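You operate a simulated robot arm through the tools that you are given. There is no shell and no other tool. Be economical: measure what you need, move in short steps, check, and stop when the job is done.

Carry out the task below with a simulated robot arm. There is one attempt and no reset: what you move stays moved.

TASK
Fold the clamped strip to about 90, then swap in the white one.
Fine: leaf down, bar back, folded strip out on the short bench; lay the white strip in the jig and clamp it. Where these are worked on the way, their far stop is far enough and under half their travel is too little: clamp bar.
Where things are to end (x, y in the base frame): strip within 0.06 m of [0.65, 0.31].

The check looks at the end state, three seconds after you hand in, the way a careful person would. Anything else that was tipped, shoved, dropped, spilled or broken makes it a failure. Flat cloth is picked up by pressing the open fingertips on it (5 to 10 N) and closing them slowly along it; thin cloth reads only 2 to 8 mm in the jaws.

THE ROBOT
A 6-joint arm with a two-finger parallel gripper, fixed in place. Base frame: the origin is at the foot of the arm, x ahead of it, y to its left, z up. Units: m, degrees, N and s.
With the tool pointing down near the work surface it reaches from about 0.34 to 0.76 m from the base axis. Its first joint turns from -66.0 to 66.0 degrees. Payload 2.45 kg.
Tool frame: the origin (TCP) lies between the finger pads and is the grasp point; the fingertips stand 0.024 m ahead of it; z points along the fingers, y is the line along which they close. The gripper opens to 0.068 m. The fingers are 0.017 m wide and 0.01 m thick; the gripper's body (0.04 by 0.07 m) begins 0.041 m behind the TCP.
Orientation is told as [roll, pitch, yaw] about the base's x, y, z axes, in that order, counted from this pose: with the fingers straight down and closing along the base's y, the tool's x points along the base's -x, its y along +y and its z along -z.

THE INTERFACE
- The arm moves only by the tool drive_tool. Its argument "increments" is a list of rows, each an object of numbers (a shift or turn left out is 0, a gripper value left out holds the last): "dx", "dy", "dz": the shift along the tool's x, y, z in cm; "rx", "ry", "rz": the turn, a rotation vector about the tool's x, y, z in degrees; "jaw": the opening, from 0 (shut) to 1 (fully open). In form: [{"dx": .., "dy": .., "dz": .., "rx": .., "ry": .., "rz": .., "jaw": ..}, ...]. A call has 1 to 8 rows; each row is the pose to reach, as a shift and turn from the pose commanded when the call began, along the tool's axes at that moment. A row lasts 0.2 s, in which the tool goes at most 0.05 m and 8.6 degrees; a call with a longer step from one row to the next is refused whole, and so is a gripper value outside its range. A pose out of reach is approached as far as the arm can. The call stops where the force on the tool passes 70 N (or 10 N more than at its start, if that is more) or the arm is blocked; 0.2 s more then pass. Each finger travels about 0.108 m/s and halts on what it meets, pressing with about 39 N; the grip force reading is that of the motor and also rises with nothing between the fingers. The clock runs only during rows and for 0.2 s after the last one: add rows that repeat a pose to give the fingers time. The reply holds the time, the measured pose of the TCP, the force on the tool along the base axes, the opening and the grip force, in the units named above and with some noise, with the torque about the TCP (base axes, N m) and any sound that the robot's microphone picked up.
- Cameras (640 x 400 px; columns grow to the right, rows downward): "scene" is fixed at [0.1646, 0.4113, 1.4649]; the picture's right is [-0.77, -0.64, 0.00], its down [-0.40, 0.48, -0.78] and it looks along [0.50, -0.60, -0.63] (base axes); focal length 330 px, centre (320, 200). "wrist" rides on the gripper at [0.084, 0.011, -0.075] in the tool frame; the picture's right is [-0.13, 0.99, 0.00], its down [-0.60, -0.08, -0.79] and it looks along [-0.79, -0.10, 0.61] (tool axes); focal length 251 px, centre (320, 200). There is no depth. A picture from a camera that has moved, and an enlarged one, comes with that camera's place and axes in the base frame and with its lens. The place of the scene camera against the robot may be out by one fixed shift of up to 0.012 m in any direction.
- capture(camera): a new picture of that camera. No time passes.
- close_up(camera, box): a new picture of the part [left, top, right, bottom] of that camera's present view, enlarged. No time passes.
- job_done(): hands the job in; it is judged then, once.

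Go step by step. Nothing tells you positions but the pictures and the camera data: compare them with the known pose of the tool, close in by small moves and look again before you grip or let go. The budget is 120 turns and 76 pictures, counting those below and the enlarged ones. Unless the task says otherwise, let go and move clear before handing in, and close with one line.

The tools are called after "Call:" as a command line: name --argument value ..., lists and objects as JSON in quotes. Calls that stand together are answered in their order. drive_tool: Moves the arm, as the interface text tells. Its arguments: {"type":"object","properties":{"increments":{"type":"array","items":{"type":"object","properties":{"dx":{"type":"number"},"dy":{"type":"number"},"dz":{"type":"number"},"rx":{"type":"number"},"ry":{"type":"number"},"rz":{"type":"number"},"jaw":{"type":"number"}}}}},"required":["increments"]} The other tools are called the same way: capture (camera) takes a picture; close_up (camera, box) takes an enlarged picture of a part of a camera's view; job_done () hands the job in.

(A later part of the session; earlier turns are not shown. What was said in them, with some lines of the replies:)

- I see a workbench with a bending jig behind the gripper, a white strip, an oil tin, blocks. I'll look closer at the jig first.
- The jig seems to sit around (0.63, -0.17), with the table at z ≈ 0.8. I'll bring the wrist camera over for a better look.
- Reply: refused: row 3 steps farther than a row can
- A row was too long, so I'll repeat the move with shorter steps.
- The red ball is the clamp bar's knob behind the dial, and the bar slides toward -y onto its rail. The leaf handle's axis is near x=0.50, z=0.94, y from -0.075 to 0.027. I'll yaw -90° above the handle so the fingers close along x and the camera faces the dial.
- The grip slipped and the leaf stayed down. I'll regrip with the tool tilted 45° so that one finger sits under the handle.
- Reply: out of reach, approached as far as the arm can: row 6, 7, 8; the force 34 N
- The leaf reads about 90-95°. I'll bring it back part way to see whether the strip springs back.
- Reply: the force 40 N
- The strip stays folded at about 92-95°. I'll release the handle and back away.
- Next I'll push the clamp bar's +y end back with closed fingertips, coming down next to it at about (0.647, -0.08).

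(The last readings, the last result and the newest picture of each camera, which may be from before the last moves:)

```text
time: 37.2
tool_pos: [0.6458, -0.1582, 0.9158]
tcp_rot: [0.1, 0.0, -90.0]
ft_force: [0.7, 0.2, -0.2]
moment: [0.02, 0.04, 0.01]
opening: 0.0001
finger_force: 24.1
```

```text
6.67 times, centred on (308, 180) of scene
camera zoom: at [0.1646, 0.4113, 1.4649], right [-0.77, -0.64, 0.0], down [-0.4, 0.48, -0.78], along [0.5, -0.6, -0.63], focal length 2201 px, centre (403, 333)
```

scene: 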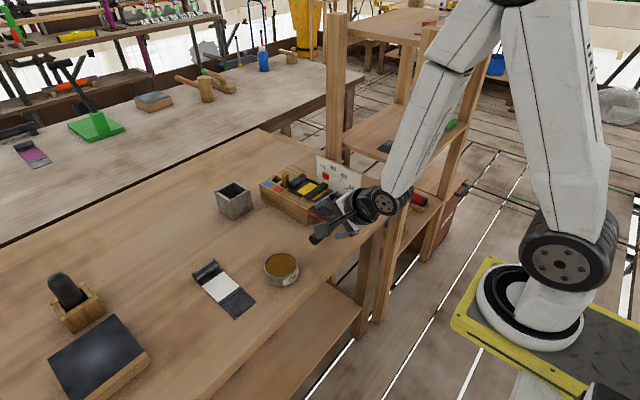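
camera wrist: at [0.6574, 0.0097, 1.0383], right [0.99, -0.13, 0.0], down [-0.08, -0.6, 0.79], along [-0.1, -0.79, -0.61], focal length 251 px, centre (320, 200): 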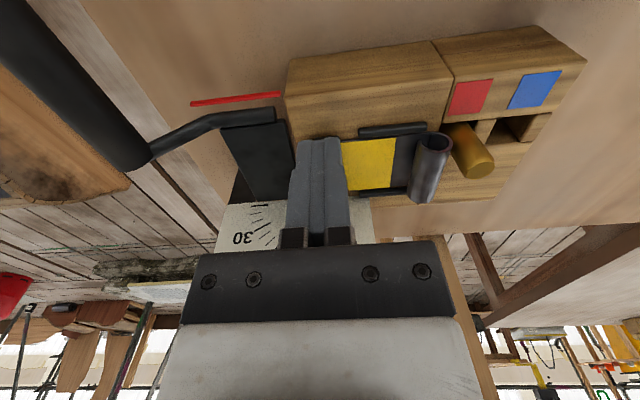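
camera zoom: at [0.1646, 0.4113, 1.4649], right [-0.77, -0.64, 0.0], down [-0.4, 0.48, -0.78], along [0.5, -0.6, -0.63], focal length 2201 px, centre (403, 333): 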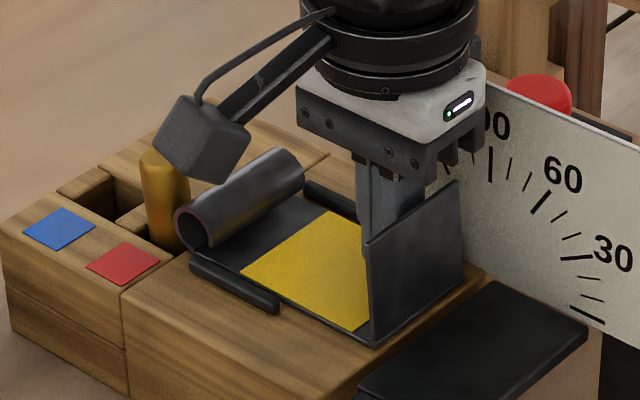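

The bar slid freely and its red knob now shows beyond the dial. I'll rise, turn to yaw +90 and take the knob on the far side of the dial.

Call:
drive_tool --increments '[{"dz": -4}, {"dz": -8}, {"dz": -12, "rz": -8}, {"dz": -16, "rz": -16}, {"dz": -20, "rz": -24}, {"dz": -22, "rz": -32}, {"dz": -22, "rz": -40}, {"dz": -22, "rz": -48}]'

Call:
drive_tool --increments '[{"rz": -8}, {"rz": -16}, {"rz": -24}, {"rz": -32}, {"rz": -40}, {"rz": -48}, {"rz": -56}, {"rz": -64}]'

Call:
drive_tool --increments '[{"rz": -8}, {"rz": -16}, {"rz": -24}, {"rz": -32}, {"rz": -40}, {"rz": -48}, {"rz": -56}, {"rz": -64, "jaw": 1}]'

Call:
capture --camera "wrist"

Call:
capture --camera "scene"

```text
time: 39.0
tool_pos: [0.6465, -0.1594, 1.1363]
tcp_rot: [0.0, 0.0, -41.9]
ft_force: [0.0, 0.2, -0.1]
moment: [0.02, 0.04, -0.02]
opening: 0.0003
finger_force: 23.8
```

```text
time: 40.8
tool_pos: [0.6466, -0.1597, 1.1355]
tcp_rot: [-0.1, 0.1, 22.2]
ft_force: [0.2, 0.6, 0.4]
moment: [0.0, 0.03, 0.04]
opening: 0.0
finger_force: 23.9
```

```text
time: 42.6
tool_pos: [0.6467, -0.1587, 1.1361]
tcp_rot: [-0.1, 0.0, 86.2]
ft_force: [1.0, -0.3, -0.5]
moment: [-0.01, 0.01, 0.0]
opening: 0.068
finger_force: 0.0
```

```text
31 pictures are left
camera wrist: at [0.6295, -0.2415, 1.2111], right [-0.98, 0.2, 0.0], down [0.12, 0.6, 0.79], along [0.15, 0.78, -0.61], focal length 251 px, centre (320, 200)
```

wrist: 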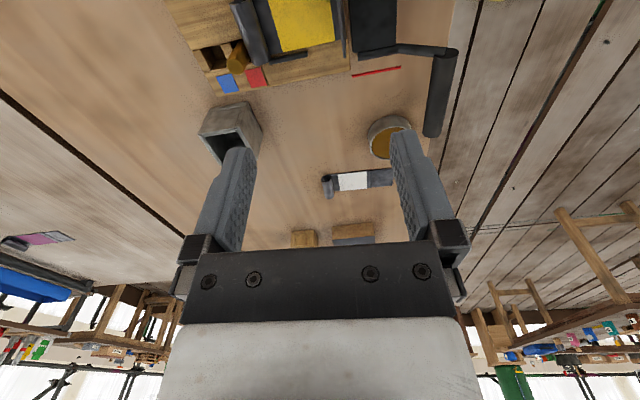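

```text
30 pictures are left
```

scene: 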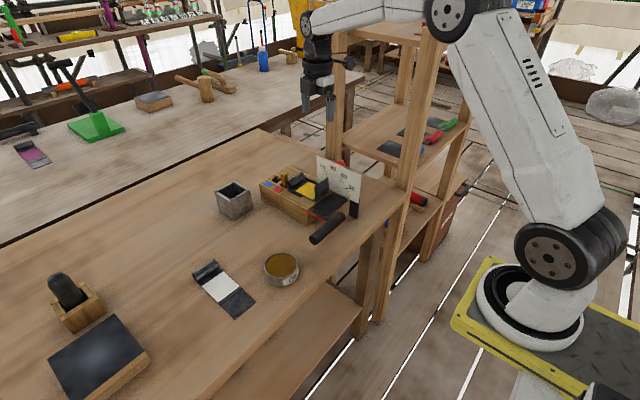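

Call:
drive_tool --increments '[{"dx": 3.5, "dy": -0.3, "rz": -3.8}, {"dx": 7, "dy": -0.6, "rz": -3.8}, {"dx": 9.6, "dy": -0.8, "rz": -3.8}, {"dx": 9.6, "dy": -0.8, "rz": -3.8, "dz": 4}, {"dx": 9.6, "dy": -0.8, "rz": -3.8, "dz": 8}, {"dx": 9.6, "dy": -0.8, "rz": -3.8, "dz": 8}]'

Call:
capture --camera "wrist"

```text
time: 44.0
tool_pos: [0.6494, -0.2556, 1.056]
tcp_rot: [-0.1, -0.1, 89.8]
ft_force: [0.0, -1.0, -0.4]
moment: [-0.04, 0.01, 0.02]
opening: 0.068
finger_force: 0.1
```

```text
29 pictures are left
camera wrist: at [0.6382, -0.3389, 1.1303], right [-0.99, 0.13, 0.0], down [0.08, 0.6, 0.79], along [0.11, 0.79, -0.61], focal length 251 px, centre (320, 200)
```

wrist: 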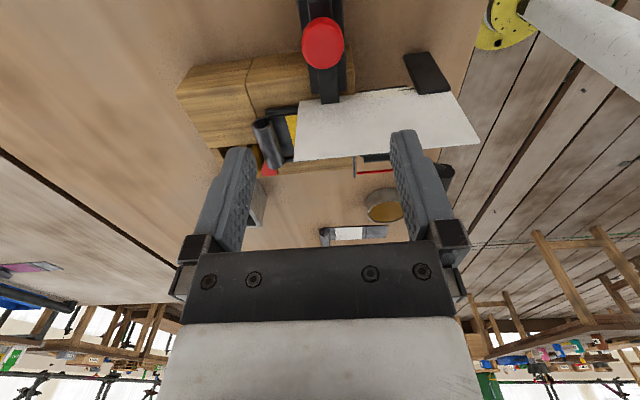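

Call:
drive_tool --increments '[{"dx": 0.6, "dz": 4}, {"dx": 0.6, "dz": 8}, {"dx": 0.6, "dz": 11}, {"dx": 0.6, "dz": 13}, {"dx": 0.6, "dz": 13}, {"dx": 0.6, "dz": 13, "jaw": 0.6}, {"dx": 0.6, "dz": 13, "jaw": 0.2}, {"dx": 0.6, "dz": 13, "jaw": 0.2}]'

Call:
capture --camera "wrist"

```text
time: 45.8
tool_pos: [0.6467, -0.2595, 0.9258]
tcp_rot: [0.2, -0.1, 89.8]
ft_force: [-19.0, 0.5, 5.2]
moment: [0.38, -0.01, 0.02]
opening: 0.0316
finger_force: 44.8
```

```text
28 pictures are left
camera wrist: at [0.6359, -0.3446, 1.0014], right [-0.99, 0.13, 0.0], down [0.08, 0.6, 0.79], along [0.1, 0.79, -0.61], focal length 251 px, centre (320, 200)
```

wrist: 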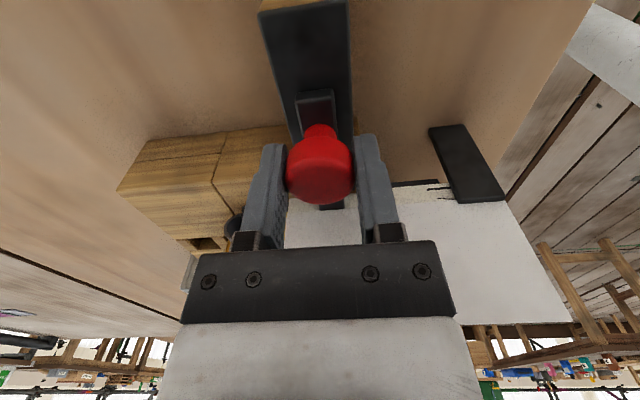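

Call:
drive_tool --increments '[{"dx": 1, "dy": 0.2}, {"dx": 2, "dy": 0.2}, {"dx": 3, "dy": 0.2}, {"dx": 3.7, "dy": 0.2}, {"dx": 3.7, "dy": 0.2}]'

Call:
capture --camera "wrist"

```text
time: 47.0
tool_pos: [0.6471, -0.2929, 0.9252]
tcp_rot: [0.1, -0.4, 90.1]
ft_force: [-6.2, 38.7, 6.9]
moment: [0.36, -0.36, -0.02]
opening: 0.0318
finger_force: 44.6
```

```text
27 pictures are left
camera wrist: at [0.6361, -0.3775, 0.9996], right [-0.99, 0.13, 0.0], down [0.08, 0.6, 0.8], along [0.1, 0.79, -0.6], focal length 251 px, centre (320, 200)
```

wrist: 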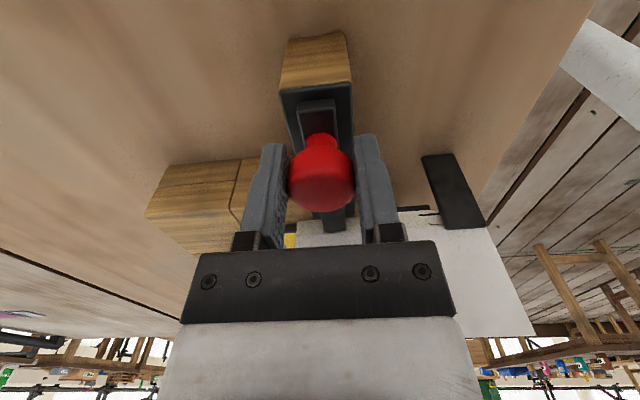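

The bar is at its back stop, with the knob at y ≈ -0.293. I'll release and go up for a look at the folded strip.

Call:
drive_tool --increments '[{"dx": -0.3}, {"dx": -0.3, "jaw": 0.6}, {"dx": -0.3, "jaw": 1}, {"dx": -0.3, "jaw": 1, "dz": -4}, {"dx": -0.3, "dz": -8}, {"dx": -0.3, "dz": -12}, {"dx": -0.3, "dz": -16}, {"dx": -0.3, "dz": -19}]'

Call:
drive_tool --increments '[{"dx": -4, "rz": 8}, {"dx": -8, "rz": 16}, {"dx": -12, "rz": 24}, {"dx": -14, "rz": 32}, {"dx": -14, "rz": 40}, {"dx": -14, "rz": 48}, {"dx": -14, "rz": 56}, {"dx": -14, "rz": 64}]'

Call:
close_up --camera "scene" --box '[255, 145, 355, 220]'

```text
time: 48.8
tool_pos: [0.6445, -0.2943, 1.1158]
tcp_rot: [0.1, -0.1, 89.9]
ft_force: [-0.7, 0.2, -0.7]
moment: [0.03, 0.02, 0.02]
opening: 0.068
finger_force: 0.0
```

```text
time: 50.6
tool_pos: [0.6441, -0.1545, 1.1175]
tcp_rot: [0.0, 0.0, 25.7]
ft_force: [-0.7, 0.6, 0.7]
moment: [0.0, -0.02, -0.04]
opening: 0.0682
finger_force: 0.2
```

```text
5.33 times, centred on (305, 182) of scene
camera zoom: at [0.1646, 0.4113, 1.4649], right [-0.77, -0.64, 0.0], down [-0.4, 0.48, -0.78], along [0.5, -0.6, -0.63], focal length 1761 px, centre (400, 293)
```

zoom: 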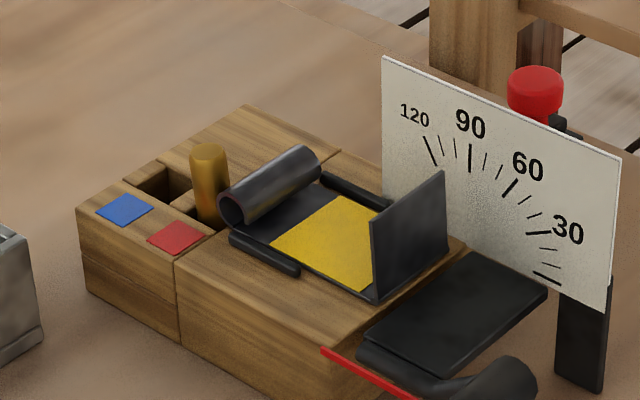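

Call:
drive_tool --increments '[{"rz": 8, "dx": -2, "dy": 1}, {"rz": 16, "dx": -4, "dy": 2}, {"rz": 24, "dx": -6, "dy": 3}, {"rz": 32, "dx": -8, "dy": 4}, {"rz": 40, "dx": -9.5, "dy": 5}, {"rz": 48, "dx": -10.6, "dy": 6}, {"rz": 56, "dx": -10.6, "dy": 6}, {"rz": 64, "dx": -10.6, "dy": 6}]'

Call:
drive_tool --increments '[{"rz": 8}, {"rz": 16}, {"rz": 24}, {"rz": 32}, {"rz": 40}, {"rz": 48}, {"rz": 51.7}, {"rz": 51.7}]'

Call:
capture --camera "wrist"

```text
time: 52.4
tool_pos: [0.7141, -0.0549, 1.1157]
tcp_rot: [-0.1, -0.1, -38.3]
ft_force: [0.3, -0.3, 0.8]
moment: [-0.01, 0.0, -0.01]
opening: 0.068
finger_force: 0.1
```

```text
time: 54.2
tool_pos: [0.714, -0.0545, 1.1156]
tcp_rot: [0.1, -0.1, -90.0]
ft_force: [0.5, 0.3, -0.4]
moment: [0.03, 0.01, -0.02]
opening: 0.068
finger_force: 0.1
```

```text
25 pictures are left
camera wrist: at [0.7249, 0.0296, 1.1913], right [0.99, -0.13, 0.0], down [-0.08, -0.6, 0.79], along [-0.1, -0.79, -0.61], focal length 251 px, centre (320, 200)
```

wrist: 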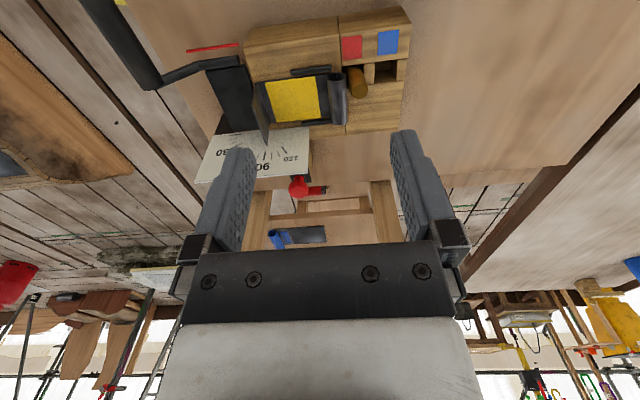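

Call:
close_up --camera "wrist" --box '[240, 50, 400, 150]'

```text
4.00 times, centred on (320, 100) of wrist
camera zoom: at [0.7249, 0.0296, 1.1913], right [0.99, -0.13, 0.0], down [-0.08, -0.6, 0.79], along [-0.1, -0.79, -0.61], focal length 1006 px, centre (320, 600)
```

zoom: 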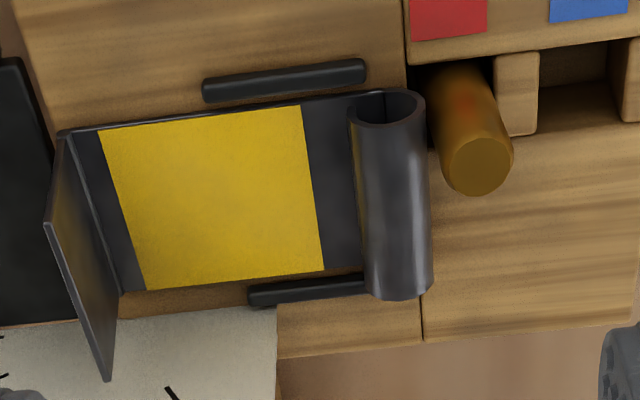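

Call:
drive_tool --increments '[{"dx": -4, "dy": 1.2}, {"dx": -8, "dy": 1.2, "dz": 2}, {"dx": -10.2, "dy": 1.2, "dz": 5}, {"dx": -10.2, "dy": 1.2, "dz": 9}, {"dx": -10.2, "dy": 1.2, "dz": 13}, {"dx": -10.2, "dy": 1.2, "dz": 16}, {"dx": -10.2, "dy": 1.2, "dz": 16}]'

Call:
capture --camera "wrist"

Call:
close_up --camera "scene" --box '[255, 145, 355, 220]'

```text
time: 55.8
tool_pos: [0.7263, -0.1569, 0.9567]
tcp_rot: [0.1, 0.0, -90.0]
ft_force: [1.0, -1.4, -0.1]
moment: [0.01, -0.01, -0.02]
opening: 0.068
finger_force: 0.0
```

```text
23 pictures are left
camera wrist: at [0.7371, -0.0726, 1.0314], right [0.99, -0.13, 0.0], down [-0.08, -0.6, 0.79], along [-0.1, -0.79, -0.61], focal length 251 px, centre (320, 200)
```

wrist: 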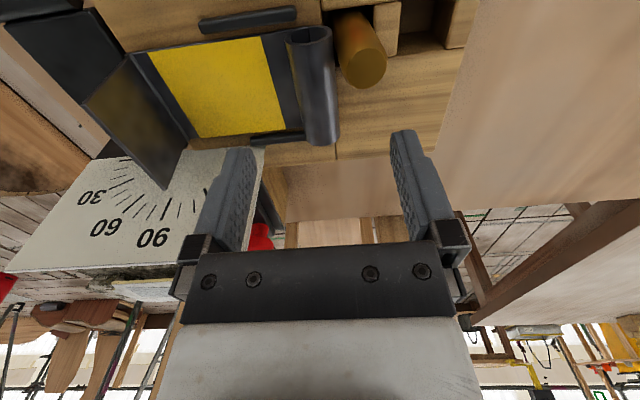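

```text
5.33 times, centred on (305, 182) of scene
camera zoom: at [0.1646, 0.4113, 1.4649], right [-0.77, -0.64, 0.0], down [-0.4, 0.48, -0.78], along [0.5, -0.6, -0.63], focal length 1761 px, centre (400, 293)
```

zoom: 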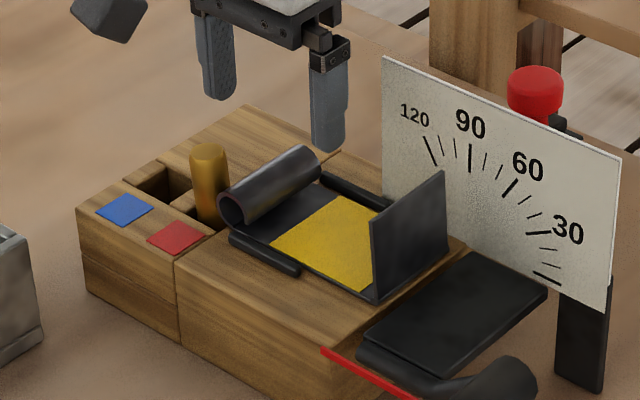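

Call:
drive_tool --increments '[{"dz": 2.5}, {"dz": 4}, {"dz": 4.9}, {"dz": 4.9}]'

Call:
close_up --camera "scene" --box '[255, 145, 355, 220]'

```text
time: 56.8
tool_pos: [0.7266, -0.1558, 0.9077]
tcp_rot: [0.1, 0.0, -90.0]
ft_force: [-0.8, -0.6, -0.2]
moment: [0.02, 0.0, -0.01]
opening: 0.068
finger_force: 0.1
```

```text
5.33 times, centred on (305, 182) of scene
camera zoom: at [0.1645, 0.4113, 1.4649], right [-0.77, -0.64, 0.0], down [-0.4, 0.48, -0.78], along [0.5, -0.6, -0.63], focal length 1761 px, centre (400, 293)
```

zoom: 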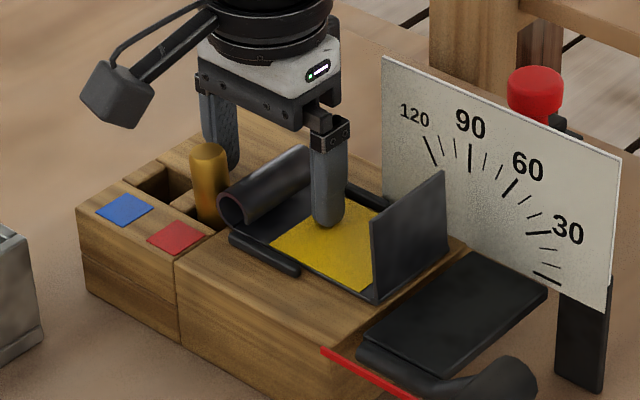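

Call:
drive_tool --increments '[{"jaw": 0.7}, {"jaw": 0.5}, {"jaw": 0.35}, {"jaw": 0.2}, {"jaw": 0.1}, {"jaw": 0.1}]'

Call:
drive_tool --increments '[{"dz": -1}, {"dz": -2}, {"dz": -2}]'

Call:
close_up --camera "scene" --box '[255, 145, 355, 220]'

```text
time: 58.2
tool_pos: [0.7253, -0.1563, 0.9085]
tcp_rot: [-0.1, 0.2, -89.9]
ft_force: [-17.5, -0.6, 7.5]
moment: [-0.01, 0.34, 0.35]
opening: 0.0234
finger_force: 39.3
```

```text
time: 59.0
tool_pos: [0.7273, -0.1566, 0.928]
tcp_rot: [0.0, 0.0, -89.9]
ft_force: [0.3, 0.5, -2.8]
moment: [-0.07, -0.09, 0.0]
opening: 0.0237
finger_force: 39.2
```

```text
5.33 times, centred on (305, 182) of scene
camera zoom: at [0.1646, 0.4113, 1.4649], right [-0.77, -0.64, 0.0], down [-0.4, 0.48, -0.78], along [0.5, -0.6, -0.63], focal length 1761 px, centre (400, 293)
```

zoom: 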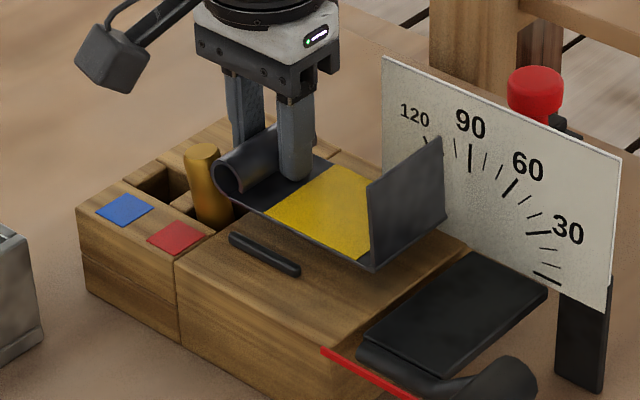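

Call:
drive_tool --increments '[{"dz": -4}, {"dz": -8}, {"dz": -11, "dx": 2}, {"dz": -11, "dx": 6, "dy": -1}, {"dz": -11, "dx": 10, "dy": -2}, {"dz": -11, "dx": 14, "dy": -3}, {"dz": -11, "dx": 18, "dy": -4}, {"dz": -11, "dx": 22, "dy": -4.7}]'

Call:
drive_tool --increments '[{"dx": 4}, {"dx": 8}, {"dx": 12}, {"dx": 16}, {"dx": 20}, {"dx": 23}, {"dx": 24.6}, {"dx": 24.6}]'

Call:
capture --camera "wrist"

Call:
capture --camera "scene"

```text
time: 60.8
tool_pos: [0.6806, 0.0657, 1.0381]
tcp_rot: [0.0, 0.0, -89.9]
ft_force: [0.8, 0.5, -2.3]
moment: [-0.02, -0.11, 0.02]
opening: 0.0235
finger_force: 38.8
```

```text
time: 62.6
tool_pos: [0.6791, 0.3088, 1.0372]
tcp_rot: [0.0, 0.0, -89.9]
ft_force: [0.0, -0.6, -2.3]
moment: [0.0, -0.08, 0.0]
opening: 0.0236
finger_force: 39.4
```

```text
19 pictures are left
camera wrist: at [0.6902, 0.3945, 1.1119], right [0.99, -0.13, 0.0], down [-0.08, -0.6, 0.79], along [-0.1, -0.79, -0.61], focal length 251 px, centre (320, 200)
```

wrist: 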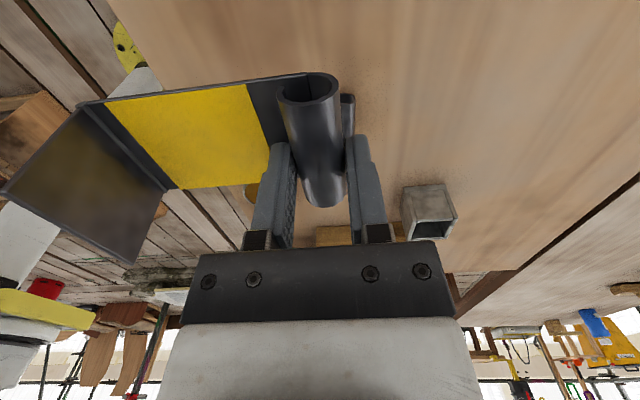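

```text
18 pictures are left
```

scene: 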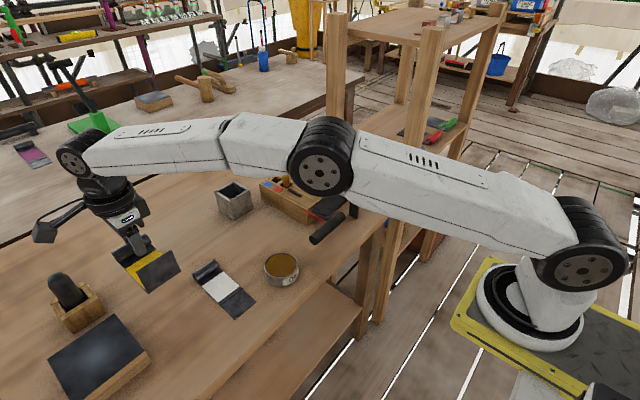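

Call:
drive_tool --increments '[{"dz": 4}, {"dz": 8}, {"dz": 12}, {"dz": 15}, {"dz": 17}, {"dz": 17.6}, {"dz": 17.6}]'

```text
time: 64.2
tool_pos: [0.6793, 0.3102, 0.8607]
tcp_rot: [0.0, 0.0, -89.8]
ft_force: [-0.2, 0.4, -2.3]
moment: [-0.01, -0.11, 0.0]
opening: 0.0237
finger_force: 38.5
```

Call:
drive_tool --increments '[{"dz": 0.3}, {"dz": 0.3}]'

Call:
drive_tool --increments '[{"dz": 0.3}, {"dz": 0.3}]'

Call:
close_up --camera "scene" --box '[100, 220, 260, 340]'

```text
time: 64.8
tool_pos: [0.6802, 0.3106, 0.8572]
tcp_rot: [0.0, -0.1, -89.8]
ft_force: [0.2, -0.4, -2.3]
moment: [-0.06, -0.1, -0.01]
opening: 0.0238
finger_force: 39.0
```

```text
time: 65.4
tool_pos: [0.6794, 0.3099, 0.8545]
tcp_rot: [0.0, 0.1, -89.9]
ft_force: [1.0, 0.5, -1.8]
moment: [-0.04, -0.09, 0.0]
opening: 0.0237
finger_force: 39.3
```

```text
3.33 times, centred on (180, 280) of scene
camera zoom: at [0.1646, 0.4113, 1.4649], right [-0.77, -0.64, 0.0], down [-0.4, 0.48, -0.78], along [0.5, -0.6, -0.63], focal length 1101 px, centre (787, -67)
```

zoom: 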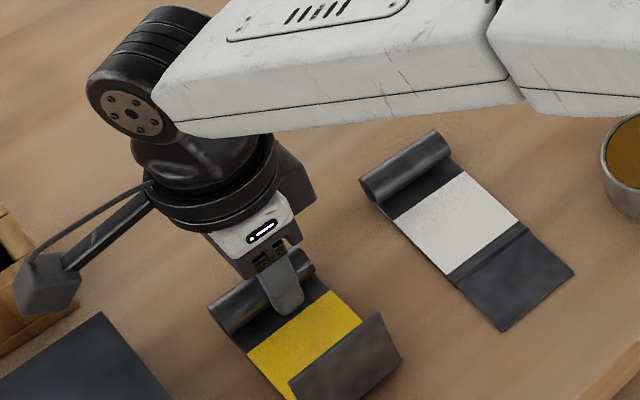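

Call:
drive_tool --increments '[{"dz": 0.2}, {"dz": 0.4}, {"dz": 0.4}]'

Call:
drive_tool --increments '[{"dz": 0.2}, {"dz": 0.4}, {"dz": 0.4}]'

```text
time: 66.2
tool_pos: [0.6798, 0.3085, 0.8514]
tcp_rot: [0.0, 0.1, -89.8]
ft_force: [-0.2, -0.1, -1.9]
moment: [0.0, -0.05, 0.02]
opening: 0.0237
finger_force: 39.0
```

```text
time: 67.0
tool_pos: [0.6794, 0.3088, 0.8478]
tcp_rot: [0.0, -0.1, -89.7]
ft_force: [0.0, -0.5, 1.2]
moment: [-0.04, 0.34, 0.04]
opening: 0.0237
finger_force: 38.9
```

Contact with the bench, so I'm releasing the folded strip and going up.

Call:
drive_tool --increments '[{"jaw": 0.4}, {"jaw": 0.6}, {"jaw": 1}, {"jaw": 1}, {"dz": -3}, {"dz": -7}, {"dz": -11}, {"dz": -15}]'

Call:
drive_tool --increments '[{"dx": -2}, {"dx": -4, "dz": -2, "dy": -2}, {"dx": -4, "dz": -5, "dy": -2}, {"dx": -4, "dz": -5, "dy": -2}]'

Call:
capture --camera "wrist"

Call:
close_up --camera "scene" --box '[120, 230, 300, 350]'

```text
time: 68.8
tool_pos: [0.6791, 0.309, 0.9977]
tcp_rot: [0.0, -0.1, -90.0]
ft_force: [0.4, 0.5, -0.1]
moment: [-0.01, -0.03, 0.03]
opening: 0.0683
finger_force: 0.1
```

```text
time: 69.8
tool_pos: [0.6579, 0.2701, 1.0488]
tcp_rot: [0.0, -0.1, -89.9]
ft_force: [-0.3, 0.3, -0.6]
moment: [-0.02, -0.01, 0.05]
opening: 0.0681
finger_force: 0.2
```

```text
16 pictures are left
camera wrist: at [0.6692, 0.3543, 1.1229], right [0.99, -0.13, 0.0], down [-0.08, -0.6, 0.79], along [-0.1, -0.79, -0.61], focal length 251 px, centre (320, 200)
```

wrist: 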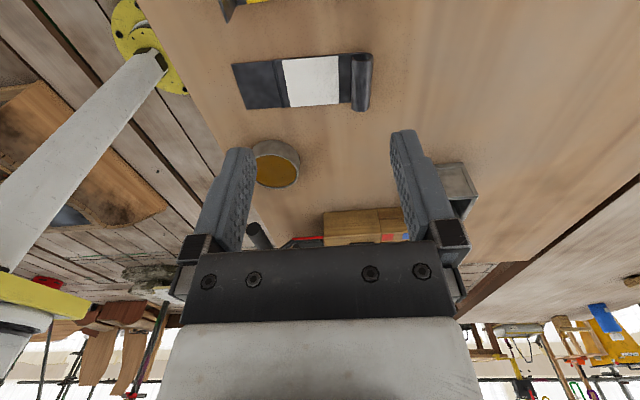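

```text
3.33 times, centred on (210, 290) of scene
camera zoom: at [0.1646, 0.4113, 1.4649], right [-0.77, -0.64, 0.0], down [-0.4, 0.48, -0.78], along [0.5, -0.6, -0.63], focal length 1101 px, centre (687, -100)
```

zoom: 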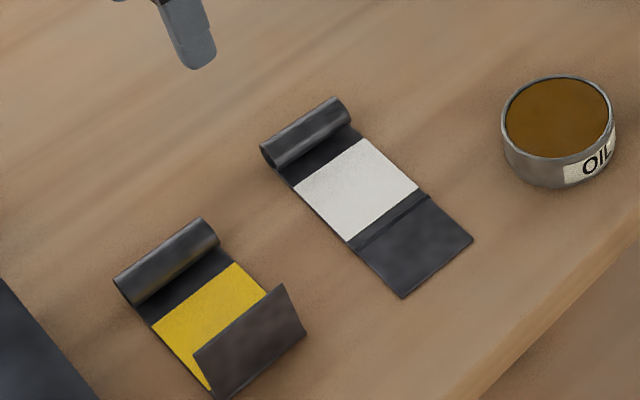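

Call:
close_up --camera "wrist" --box '[225, 40, 385, 120]'

```text
4.00 times, centred on (305, 80) of wrist
camera zoom: at [0.6692, 0.3543, 1.1229], right [0.99, -0.13, 0.0], down [-0.08, -0.6, 0.79], along [-0.1, -0.79, -0.61], focal length 1006 px, centre (380, 680)
```

zoom: 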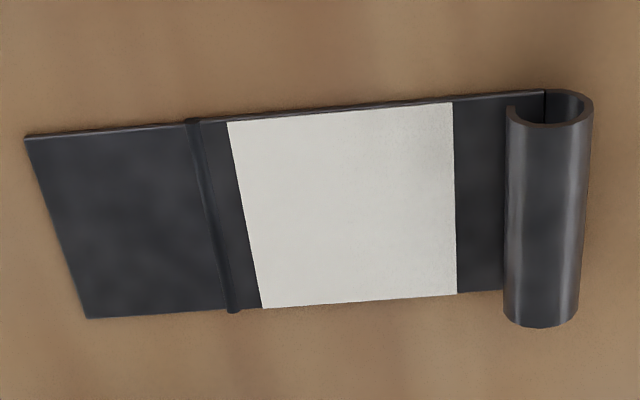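

Call:
drive_tool --increments '[{"dx": -3, "dy": 2, "rz": 2.7}, {"dx": -6, "dy": 4.1, "rz": 2.7}, {"dx": -7.8, "dy": 4.1, "rz": 2.7, "dz": 3}, {"dx": -7.8, "dy": 4.1, "rz": 2.7, "dz": 7}, {"dx": -7.8, "dy": 4.1, "rz": 2.7, "dz": 11}, {"dx": -7.8, "dy": 4.1, "rz": 2.7, "dz": 14}, {"dx": -7.8, "dy": 4.1, "rz": 2.7, "dz": 14}]'

Call:
capture --camera "wrist"

```text
time: 71.4
tool_pos: [0.7012, 0.1925, 0.9069]
tcp_rot: [-0.1, -0.1, -92.5]
ft_force: [0.3, -1.0, 0.1]
moment: [-0.01, 0.02, 0.02]
opening: 0.068
finger_force: 0.0
```

```text
13 pictures are left
camera wrist: at [0.7161, 0.2753, 0.9819], right [0.98, -0.17, 0.0], down [-0.11, -0.6, 0.79], along [-0.14, -0.78, -0.61], focal length 251 px, centre (320, 200)
```

wrist: 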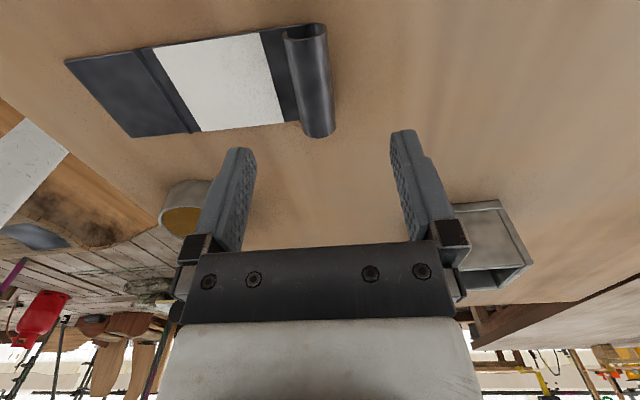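

Call:
drive_tool --increments '[{"dz": 3}, {"dz": 5}, {"dz": 5.6}, {"dz": 5.6}, {"dz": 5.6, "jaw": 0.6}, {"dz": 5.6, "jaw": 0.4}, {"dz": 5.6, "jaw": 0.2}, {"dz": 5.6, "jaw": 0.1}]'

Call:
drive_tool --increments '[{"dz": 0}, {"dz": -2}, {"dz": -5}, {"dz": -9, "rz": -2.7}, {"dz": -13, "rz": -2.7}, {"dz": -17, "rz": -2.7}, {"dz": -19, "rz": -2.7}, {"dz": -19, "rz": -2.7}]'

Call:
capture --camera "wrist"

```text
time: 73.2
tool_pos: [0.7016, 0.1908, 0.8513]
tcp_rot: [0.0, 0.0, -92.7]
ft_force: [0.2, 0.0, 0.9]
moment: [-0.03, 0.01, -0.06]
opening: 0.0239
finger_force: 38.9
```

```text
time: 75.0
tool_pos: [0.6996, 0.1923, 1.0402]
tcp_rot: [0.0, 0.0, -89.9]
ft_force: [-0.1, -0.2, -1.9]
moment: [-0.01, -0.1, 0.01]
opening: 0.0236
finger_force: 39.2
```

```text
12 pictures are left
camera wrist: at [0.7103, 0.2765, 1.1151], right [0.99, -0.13, 0.0], down [-0.08, -0.6, 0.79], along [-0.1, -0.79, -0.61], focal length 251 px, centre (320, 200)
```

wrist: 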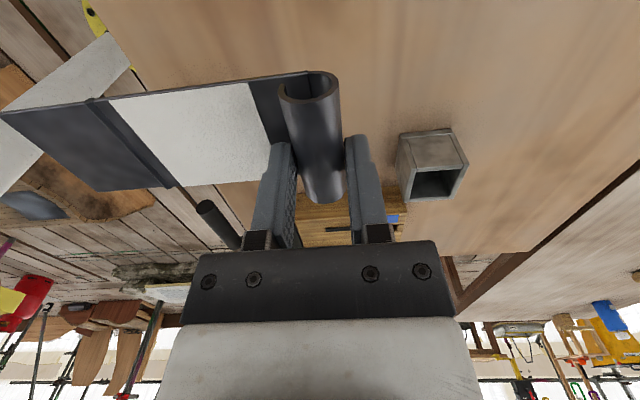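

Call:
drive_tool --increments '[{"dx": -4.5, "dy": 0.4}, {"dx": -9, "dy": 0.8}, {"dx": -13.5, "dy": 1.2}, {"dx": -18, "dy": 1.6}, {"dx": -22.5, "dy": 2}, {"dx": -27, "dy": 2.4}, {"dx": -31, "dy": 2.66}, {"dx": -34, "dy": 2.66}]'

Call:
drive_tool --increments '[{"dx": -1}, {"dx": -1, "dz": 3}, {"dx": -1, "dz": 6}, {"dx": -1, "dz": 8}, {"dx": -1, "dz": 9.7}, {"dx": -1, "dz": 9.7}, {"dx": -1, "dz": 9.7}]'

Call:
capture --camera "wrist"

Call:
close_up --camera "scene" --box '[255, 145, 355, 220]'

```text
time: 76.8
tool_pos: [0.7272, -0.147, 1.0406]
tcp_rot: [0.0, 0.0, -89.9]
ft_force: [0.8, -0.5, -2.7]
moment: [0.04, -0.11, 0.02]
opening: 0.0237
finger_force: 38.9
```

```text
time: 78.4
tool_pos: [0.7283, -0.1582, 0.9478]
tcp_rot: [0.4, -0.1, -89.9]
ft_force: [-6.9, 0.6, 26.5]
moment: [0.73, -0.1, 0.17]
opening: 0.0237
finger_force: 39.4
```

```text
11 pictures are left
camera wrist: at [0.7384, -0.0734, 1.0226], right [0.99, -0.13, 0.01], down [-0.08, -0.6, 0.79], along [-0.1, -0.79, -0.61], focal length 251 px, centre (320, 200)
```

wrist: 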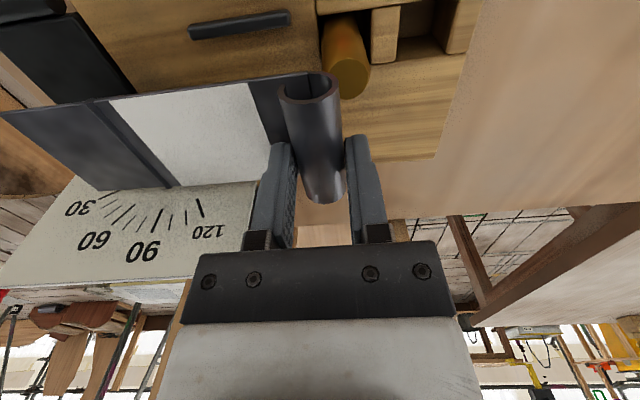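

```text
5.33 times, centred on (305, 182) of scene
camera zoom: at [0.1638, 0.4114, 1.4649], right [-0.77, -0.64, 0.0], down [-0.4, 0.48, -0.78], along [0.5, -0.6, -0.63], focal length 1761 px, centre (400, 293)
```

zoom: 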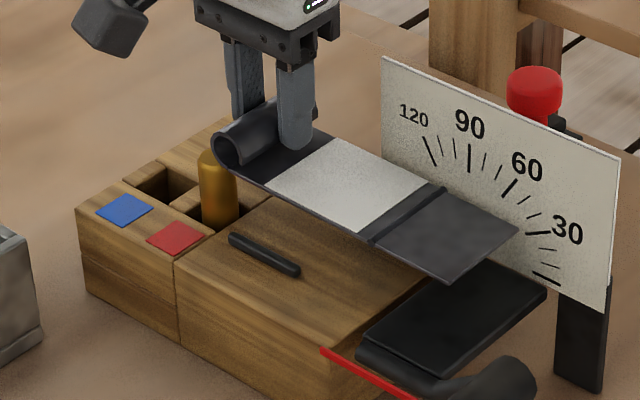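

The tube came down on the brass peg, so I'll lift off at once and look at it.

Call:
drive_tool --increments '[{"dz": -1}, {"dz": -3}, {"dz": -4}, {"dz": -4}]'

Call:
close_up --camera "scene" --box '[260, 155, 320, 205]'

Call:
close_up --camera "wrist" --box '[220, 10, 460, 160]'

```text
time: 79.4
tool_pos: [0.7254, -0.1595, 0.984]
tcp_rot: [0.0, 0.0, -90.0]
ft_force: [-0.8, -0.1, -2.7]
moment: [-0.01, -0.1, -0.02]
opening: 0.0238
finger_force: 39.5
```

```text
8.00 times, centred on (290, 180) of scene
camera zoom: at [0.1646, 0.4113, 1.4649], right [-0.77, -0.64, 0.0], down [-0.4, 0.48, -0.78], along [0.5, -0.6, -0.63], focal length 2642 px, centre (560, 360)
```

zoom: 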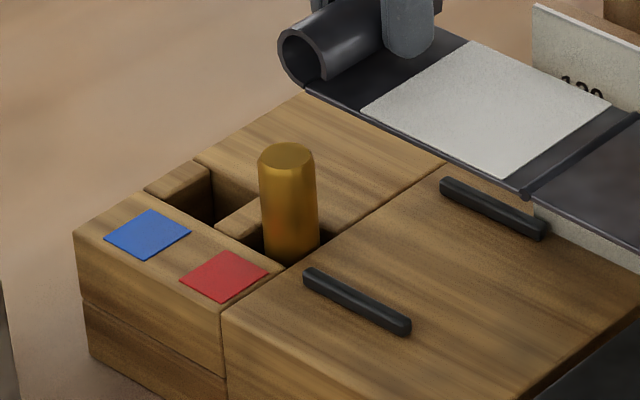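

```text
2.67 times, centred on (340, 85) of wrist
camera zoom: at [0.7372, -0.0755, 1.0585], right [0.99, -0.13, 0.0], down [-0.08, -0.6, 0.79], along [-0.1, -0.79, -0.61], focal length 670 px, centre (267, 507)
```

zoom: 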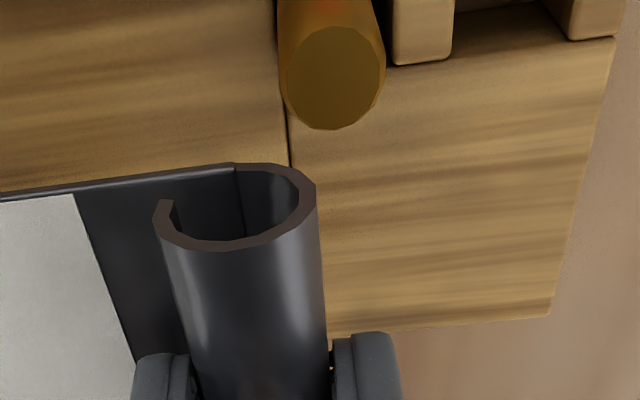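

The peg has leaned a few mm toward the tube. I'll come down slightly to its -x side, then ease the tube in +x so the peg goes back to where it was.

Call:
drive_tool --increments '[{"dy": -1.0}, {"dy": -1.0, "dx": 0.1, "dz": 2}, {"dy": -1.0, "dx": 0.1, "dz": 4}, {"dy": -1.0, "dx": 0.1, "dz": 5.4}, {"dy": -1.0, "dx": 0.1, "dz": 5.4}]'

Call:
drive_tool --increments '[{"dy": 0.3}, {"dy": 0.6}, {"dy": 0.9}, {"dy": 1.0}, {"dy": 1.0}]'

Call:
close_up --camera "scene" --box '[260, 145, 350, 215]'

```text
time: 80.6
tool_pos: [0.7169, -0.1581, 0.9283]
tcp_rot: [0.0, 0.0, -90.0]
ft_force: [-0.5, 0.0, -2.7]
moment: [-0.01, -0.16, -0.01]
opening: 0.0239
finger_force: 39.0
```

```text
time: 81.8
tool_pos: [0.7286, -0.1575, 0.9298]
tcp_rot: [0.0, 0.0, -89.9]
ft_force: [-1.8, -0.5, -2.8]
moment: [-0.03, -0.09, 0.03]
opening: 0.0236
finger_force: 39.3
```

```text
5.71 times, centred on (305, 180) of scene
camera zoom: at [0.1646, 0.4113, 1.4649], right [-0.77, -0.64, 0.0], down [-0.4, 0.48, -0.78], along [0.5, -0.6, -0.63], focal length 1887 px, centre (406, 314)
```

zoom: 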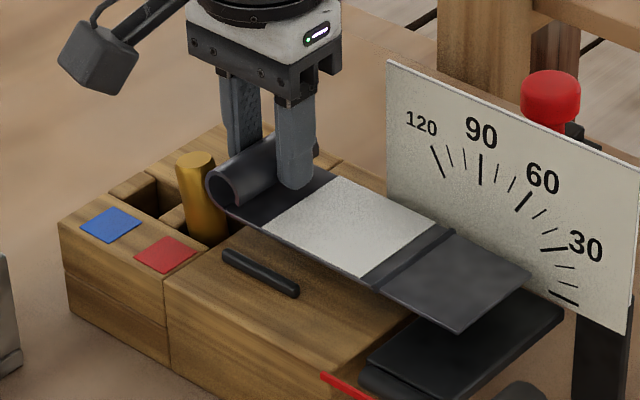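

Call:
drive_tool --increments '[{"dy": -0.1, "dz": 0.8}, {"dy": -0.15, "dz": 1.5}, {"dy": -0.15, "dz": 1.5}]'

Call:
drive_tool --increments '[{"dz": 0.3}, {"dz": 0.5}, {"dz": 0.5}]'

Call:
close_up --camera "scene" --box '[260, 145, 350, 215]'

```text
time: 82.6
tool_pos: [0.7254, -0.1569, 0.9151]
tcp_rot: [-0.2, 0.0, -89.9]
ft_force: [-8.1, 0.0, 0.7]
moment: [0.09, 0.12, 0.22]
opening: 0.0239
finger_force: 38.5
```

```text
time: 83.4
tool_pos: [0.7256, -0.1589, 0.9112]
tcp_rot: [-0.3, 0.0, -89.9]
ft_force: [-17.3, 1.3, 9.8]
moment: [-0.09, 0.36, 0.36]
opening: 0.0237
finger_force: 39.0
```

```text
5.71 times, centred on (305, 180) of scene
camera zoom: at [0.1639, 0.4114, 1.4649], right [-0.77, -0.64, 0.0], down [-0.4, 0.48, -0.78], along [0.5, -0.6, -0.63], focal length 1887 px, centre (406, 314)
```

zoom: 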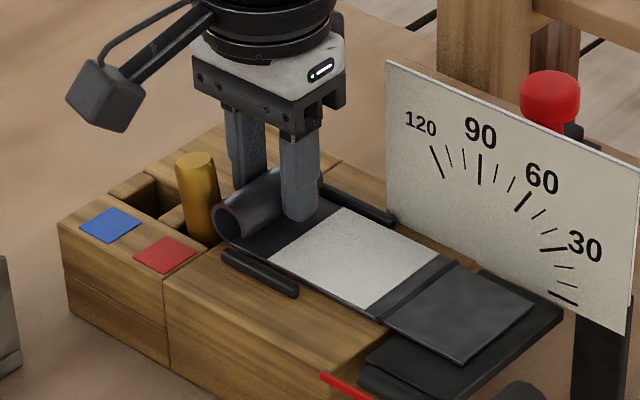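

The strip is seated between the rails with the same contact forces as the original. I'll release and rise.

Call:
drive_tool --increments '[{"dy": -0.15}, {"dy": -0.15, "jaw": 0.4}, {"dy": -0.15, "jaw": 0.6}, {"dy": -0.15, "jaw": 1}, {"dy": -0.15, "jaw": 1}, {"dy": -0.15, "dz": -4}, {"dy": -0.15, "dz": -8}, {"dy": -0.15, "dz": -12}]'

Call:
close_up --camera "scene" --box '[260, 145, 350, 215]'

```text
time: 85.2
tool_pos: [0.7232, -0.1591, 1.0316]
tcp_rot: [0.0, 0.0, -89.8]
ft_force: [0.1, 0.4, -1.3]
moment: [-0.02, -0.01, -0.01]
opening: 0.0679
finger_force: 0.1
```

```text
5.71 times, centred on (305, 180) of scene
camera zoom: at [0.1645, 0.4113, 1.4649], right [-0.77, -0.64, 0.0], down [-0.4, 0.48, -0.78], along [0.5, -0.6, -0.63], focal length 1887 px, centre (406, 314)
```

zoom: 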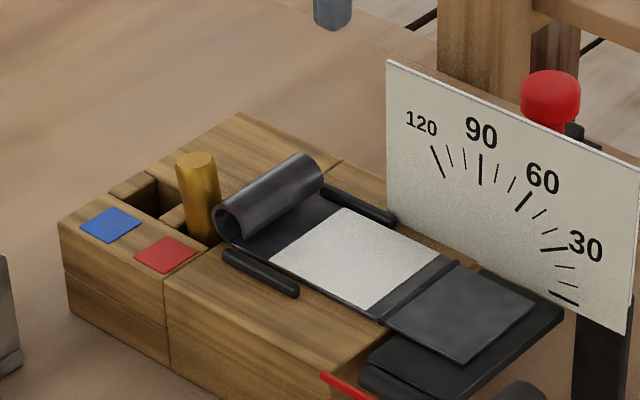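

Call:
close_up --camera "scene" --box '[290, 165, 350, 210]'

Call:
drive_tool --increments '[{"dx": 4, "dz": -2}, {"dx": 8, "dz": -5}, {"dx": 10, "dz": -8}, {"dx": 10, "dz": -8}]'

Call:
close_up --camera "wrist" --box '[240, 50, 400, 150]'

```text
8.89 times, centred on (320, 188) of scene
camera zoom: at [0.1645, 0.4113, 1.4649], right [-0.77, -0.64, 0.0], down [-0.4, 0.48, -0.78], along [0.5, -0.6, -0.63], focal length 2935 px, centre (320, 311)
```

zoom: 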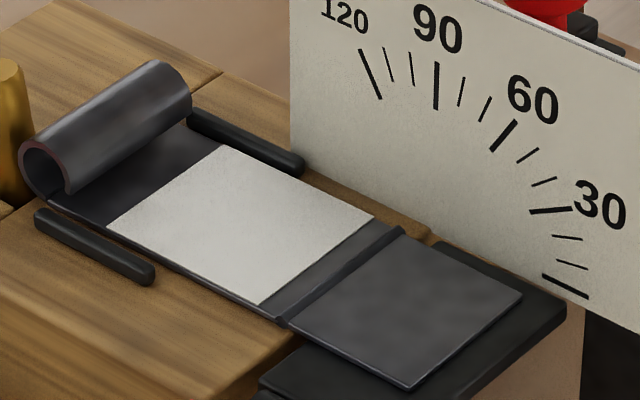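

```text
time: 86.2
tool_pos: [0.7234, -0.0594, 1.1131]
tcp_rot: [0.0, 0.0, -89.9]
ft_force: [0.9, -0.1, -0.8]
moment: [-0.01, -0.04, -0.02]
opening: 0.0682
finger_force: 0.1
```

```text
4.00 times, centred on (320, 100) of wrist
camera zoom: at [0.7345, 0.0262, 1.1871], right [0.99, -0.13, 0.0], down [-0.08, -0.6, 0.79], along [-0.1, -0.79, -0.61], focal length 1006 px, centre (320, 600)
```

zoom: 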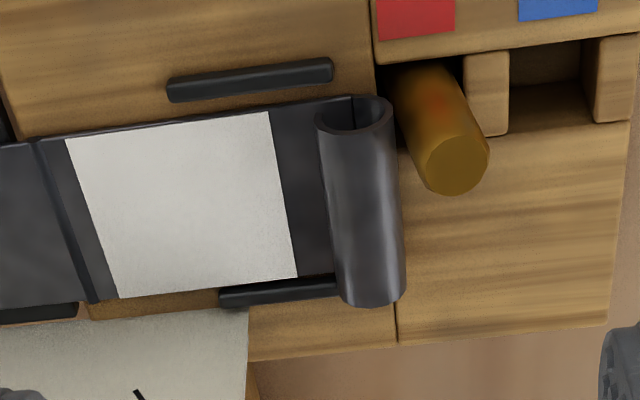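

The white strip sits between the rails just as the yellow one did. Next I'll go back to the knob at yaw +90 and bring the clamp bar forward.

Call:
drive_tool --increments '[{"dx": -2, "dy": -2, "dz": -2, "rz": -8}, {"dx": -4, "dy": -4, "dz": -2.3, "rz": -16}, {"dx": -6, "dy": -6, "dz": -2.3, "rz": -24}, {"dx": -8, "dy": -7.7, "dz": -2.3, "rz": -32}, {"dx": -9.6, "dy": -7.7, "dz": -2.3, "rz": -40}, {"dx": -9.6, "dy": -7.7, "dz": -2.3, "rz": -48}, {"dx": -9.6, "dy": -7.7, "dz": -2.3, "rz": -56}, {"dx": -9.6, "dy": -7.7, "dz": -2.3, "rz": -60}]'

Call:
drive_tool --increments '[{"rz": -8}, {"rz": -16}, {"rz": -24}, {"rz": -32}, {"rz": -40}, {"rz": -48}, {"rz": -56}, {"rz": -60}]'

Call:
drive_tool --increments '[{"rz": -8}, {"rz": -16}, {"rz": -24}, {"rz": -32}, {"rz": -40}, {"rz": -48}, {"rz": -56}, {"rz": -59.9}]'

```text
time: 88.0
tool_pos: [0.6473, -0.154, 1.1332]
tcp_rot: [0.0, -0.1, -29.7]
ft_force: [0.1, 0.3, -0.3]
moment: [-0.02, 0.01, 0.0]
opening: 0.068
finger_force: 0.1
```

```text
time: 89.8
tool_pos: [0.6472, -0.1553, 1.1342]
tcp_rot: [0.1, 0.0, 30.1]
ft_force: [-0.9, 0.9, -0.3]
moment: [0.02, 0.0, 0.03]
opening: 0.0679
finger_force: 0.0
```

```text
time: 91.6
tool_pos: [0.6475, -0.154, 1.1325]
tcp_rot: [0.1, 0.0, 90.1]
ft_force: [0.0, -0.3, -0.6]
moment: [0.01, 0.0, 0.03]
opening: 0.068
finger_force: 0.0
```

Call:
drive_tool --increments '[{"dx": 4.5}, {"dx": 9}, {"dx": 13}, {"dx": 14.3, "dz": 3}, {"dx": 14.3, "dz": 7.5}, {"dx": 14.3, "dz": 12}, {"dx": 14.3, "dz": 12}]'

Call:
capture --camera "wrist"

```text
time: 93.2
tool_pos: [0.648, -0.2957, 1.0126]
tcp_rot: [0.0, 0.0, 90.0]
ft_force: [-0.6, -0.2, 0.2]
moment: [0.02, -0.01, 0.0]
opening: 0.068
finger_force: 0.1
```

```text
2 pictures are left
camera wrist: at [0.6377, -0.3796, 1.0883], right [-0.99, 0.13, 0.0], down [0.08, 0.6, 0.79], along [0.1, 0.79, -0.61], focal length 251 px, centre (320, 200)
```

wrist: 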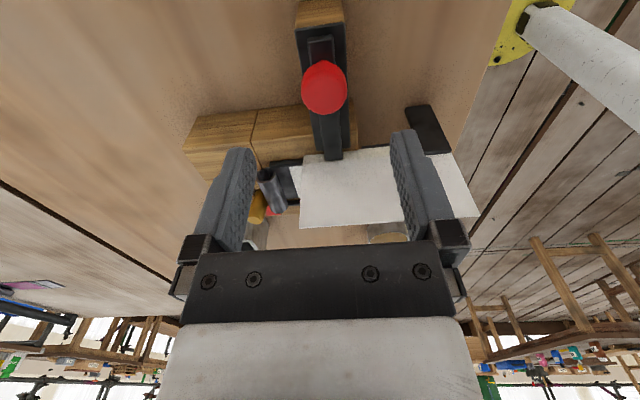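

Call:
drive_tool --increments '[{"dz": 4, "dy": 0.2}, {"dz": 7, "dy": 0.2}, {"dz": 8.7, "dy": 0.2}, {"dz": 8.7, "dy": 0.2}, {"dz": 8.7, "dy": 0.2, "jaw": 0.6}, {"dz": 8.7, "dy": 0.2, "jaw": 0.2}, {"dz": 8.7, "dy": 0.2, "jaw": 0.2}]'

Call:
drive_tool --increments '[{"dx": -1}, {"dx": -2.2}, {"dx": -3.4}, {"dx": -4.6}, {"dx": -5.8}, {"dx": -6.8}, {"dx": -7.5}, {"dx": -7.5}]'

```text
time: 94.8
tool_pos: [0.6479, -0.294, 0.927]
tcp_rot: [-0.2, 0.1, 90.0]
ft_force: [17.9, -0.2, -7.0]
moment: [-0.51, 0.07, -0.16]
opening: 0.0317
finger_force: 45.1
```

```text
time: 96.6
tool_pos: [0.6457, -0.223, 0.9256]
tcp_rot: [-0.1, 0.2, 90.0]
ft_force: [21.5, -1.1, 0.1]
moment: [-0.16, 0.35, -0.25]
opening: 0.0315
finger_force: 44.7
```

Call:
drive_tool --increments '[{"jaw": 0.7}, {"jaw": 1}, {"dz": -3}, {"dz": -6}, {"dz": -6, "dx": 2.5, "jaw": 0}, {"dz": -6, "dx": 4.2}, {"dz": -6, "dx": 4.2}, {"dz": -6, "dx": 4.2}]'

Call:
drive_tool --increments '[{"dz": 3}, {"dz": 6}, {"dz": 6}]'

Call:
drive_tool --increments '[{"dx": -1.5}, {"dx": -2.5}, {"dx": -3}, {"dx": -3.5}, {"dx": -3.8}, {"dx": -3.8}]'

```text
time: 98.4
tool_pos: [0.645, -0.2649, 0.9865]
tcp_rot: [0.0, 0.1, 90.1]
ft_force: [-1.0, 0.0, 0.4]
moment: [0.01, 0.01, 0.03]
opening: 0.0
finger_force: 23.2
```

```text
time: 99.2
tool_pos: [0.6448, -0.2632, 0.9242]
tcp_rot: [0.0, 0.0, 90.0]
ft_force: [1.0, -0.2, -0.1]
moment: [0.0, 0.0, -0.01]
opening: 0.0002
finger_force: 23.5
```

```text
time: 100.6
tool_pos: [0.6452, -0.2286, 0.9252]
tcp_rot: [0.0, 0.1, 89.9]
ft_force: [-2.4, -19.4, -1.8]
moment: [-0.02, 0.01, -0.03]
opening: 0.0
finger_force: 23.4
```

Call:
drive_tool --increments '[{"dx": -0.3}, {"dx": -0.5}, {"dx": -0.5}]'

Call:
close_up --camera "scene" --box '[255, 145, 355, 220]'

```text
time: 101.4
tool_pos: [0.6449, -0.2283, 0.9267]
tcp_rot: [-0.3, 0.4, 89.7]
ft_force: [11.5, -45.4, -12.5]
moment: [-0.09, 0.06, -0.23]
opening: 0.0
finger_force: 23.4
```

```text
5.33 times, centred on (305, 182) of scene
camera zoom: at [0.1652, 0.41, 1.4652], right [-0.77, -0.64, 0.0], down [-0.4, 0.48, -0.78], along [0.5, -0.6, -0.63], focal length 1761 px, centre (400, 293)
```

zoom: 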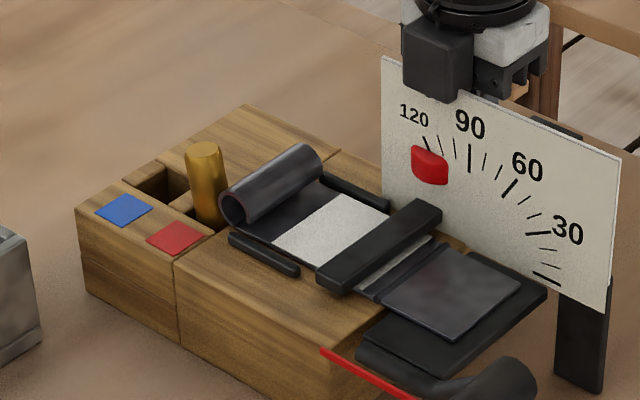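

The bar is fully forward at its stop with the white strip clamped underneath. I'll back off and rise clear.

Call:
drive_tool --increments '[{"dx": 1}, {"dx": 1.5}, {"dx": 1.5, "dz": -3}, {"dx": 1.5, "dz": -7}, {"dx": 1.5, "dz": -11}, {"dx": 1.5, "dz": -15}, {"dx": 1.5, "dz": -19}, {"dx": 1.5, "dz": -19}]'

Call:
drive_tool --increments '[{"dx": -4}, {"dx": -8}, {"dx": -12}, {"dx": -16}, {"dx": -20}, {"dx": -22, "dz": -2}, {"dx": -22, "dz": -2}]'

Call:
capture --camera "scene"

```text
time: 103.2
tool_pos: [0.6477, -0.2364, 1.1172]
tcp_rot: [0.0, 0.0, 90.1]
ft_force: [0.1, 0.0, 0.0]
moment: [0.0, 0.04, -0.04]
opening: 0.0002
finger_force: 24.0
```

```text
time: 104.8
tool_pos: [0.6458, -0.0147, 1.1369]
tcp_rot: [-0.1, 0.0, 90.0]
ft_force: [0.5, 0.5, 0.2]
moment: [-0.01, 0.0, 0.01]
opening: 0.0002
finger_force: 23.5
```

```text
0 pictures are left
```

scene: 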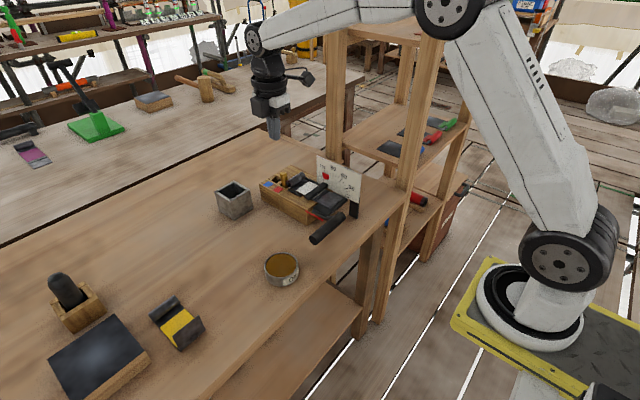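

The leaf is down, the white strip is clamped, the folded strip is on the bench near (0.64, 0.31), and the arm is clear, so I'm handing in.

Call:
job_done

```text
The job is handed in.
```

I folded the yellow strip to roughly 92–95° (judged from the pictures) and set it on the bench at about (0.64, 0.31). The white strip is in the jig with the clamp bar against its forward stop. While laying it in, the tube briefly pressed on the brass peg beside the jig, and the peg now leans a few millimetres more than at the start.
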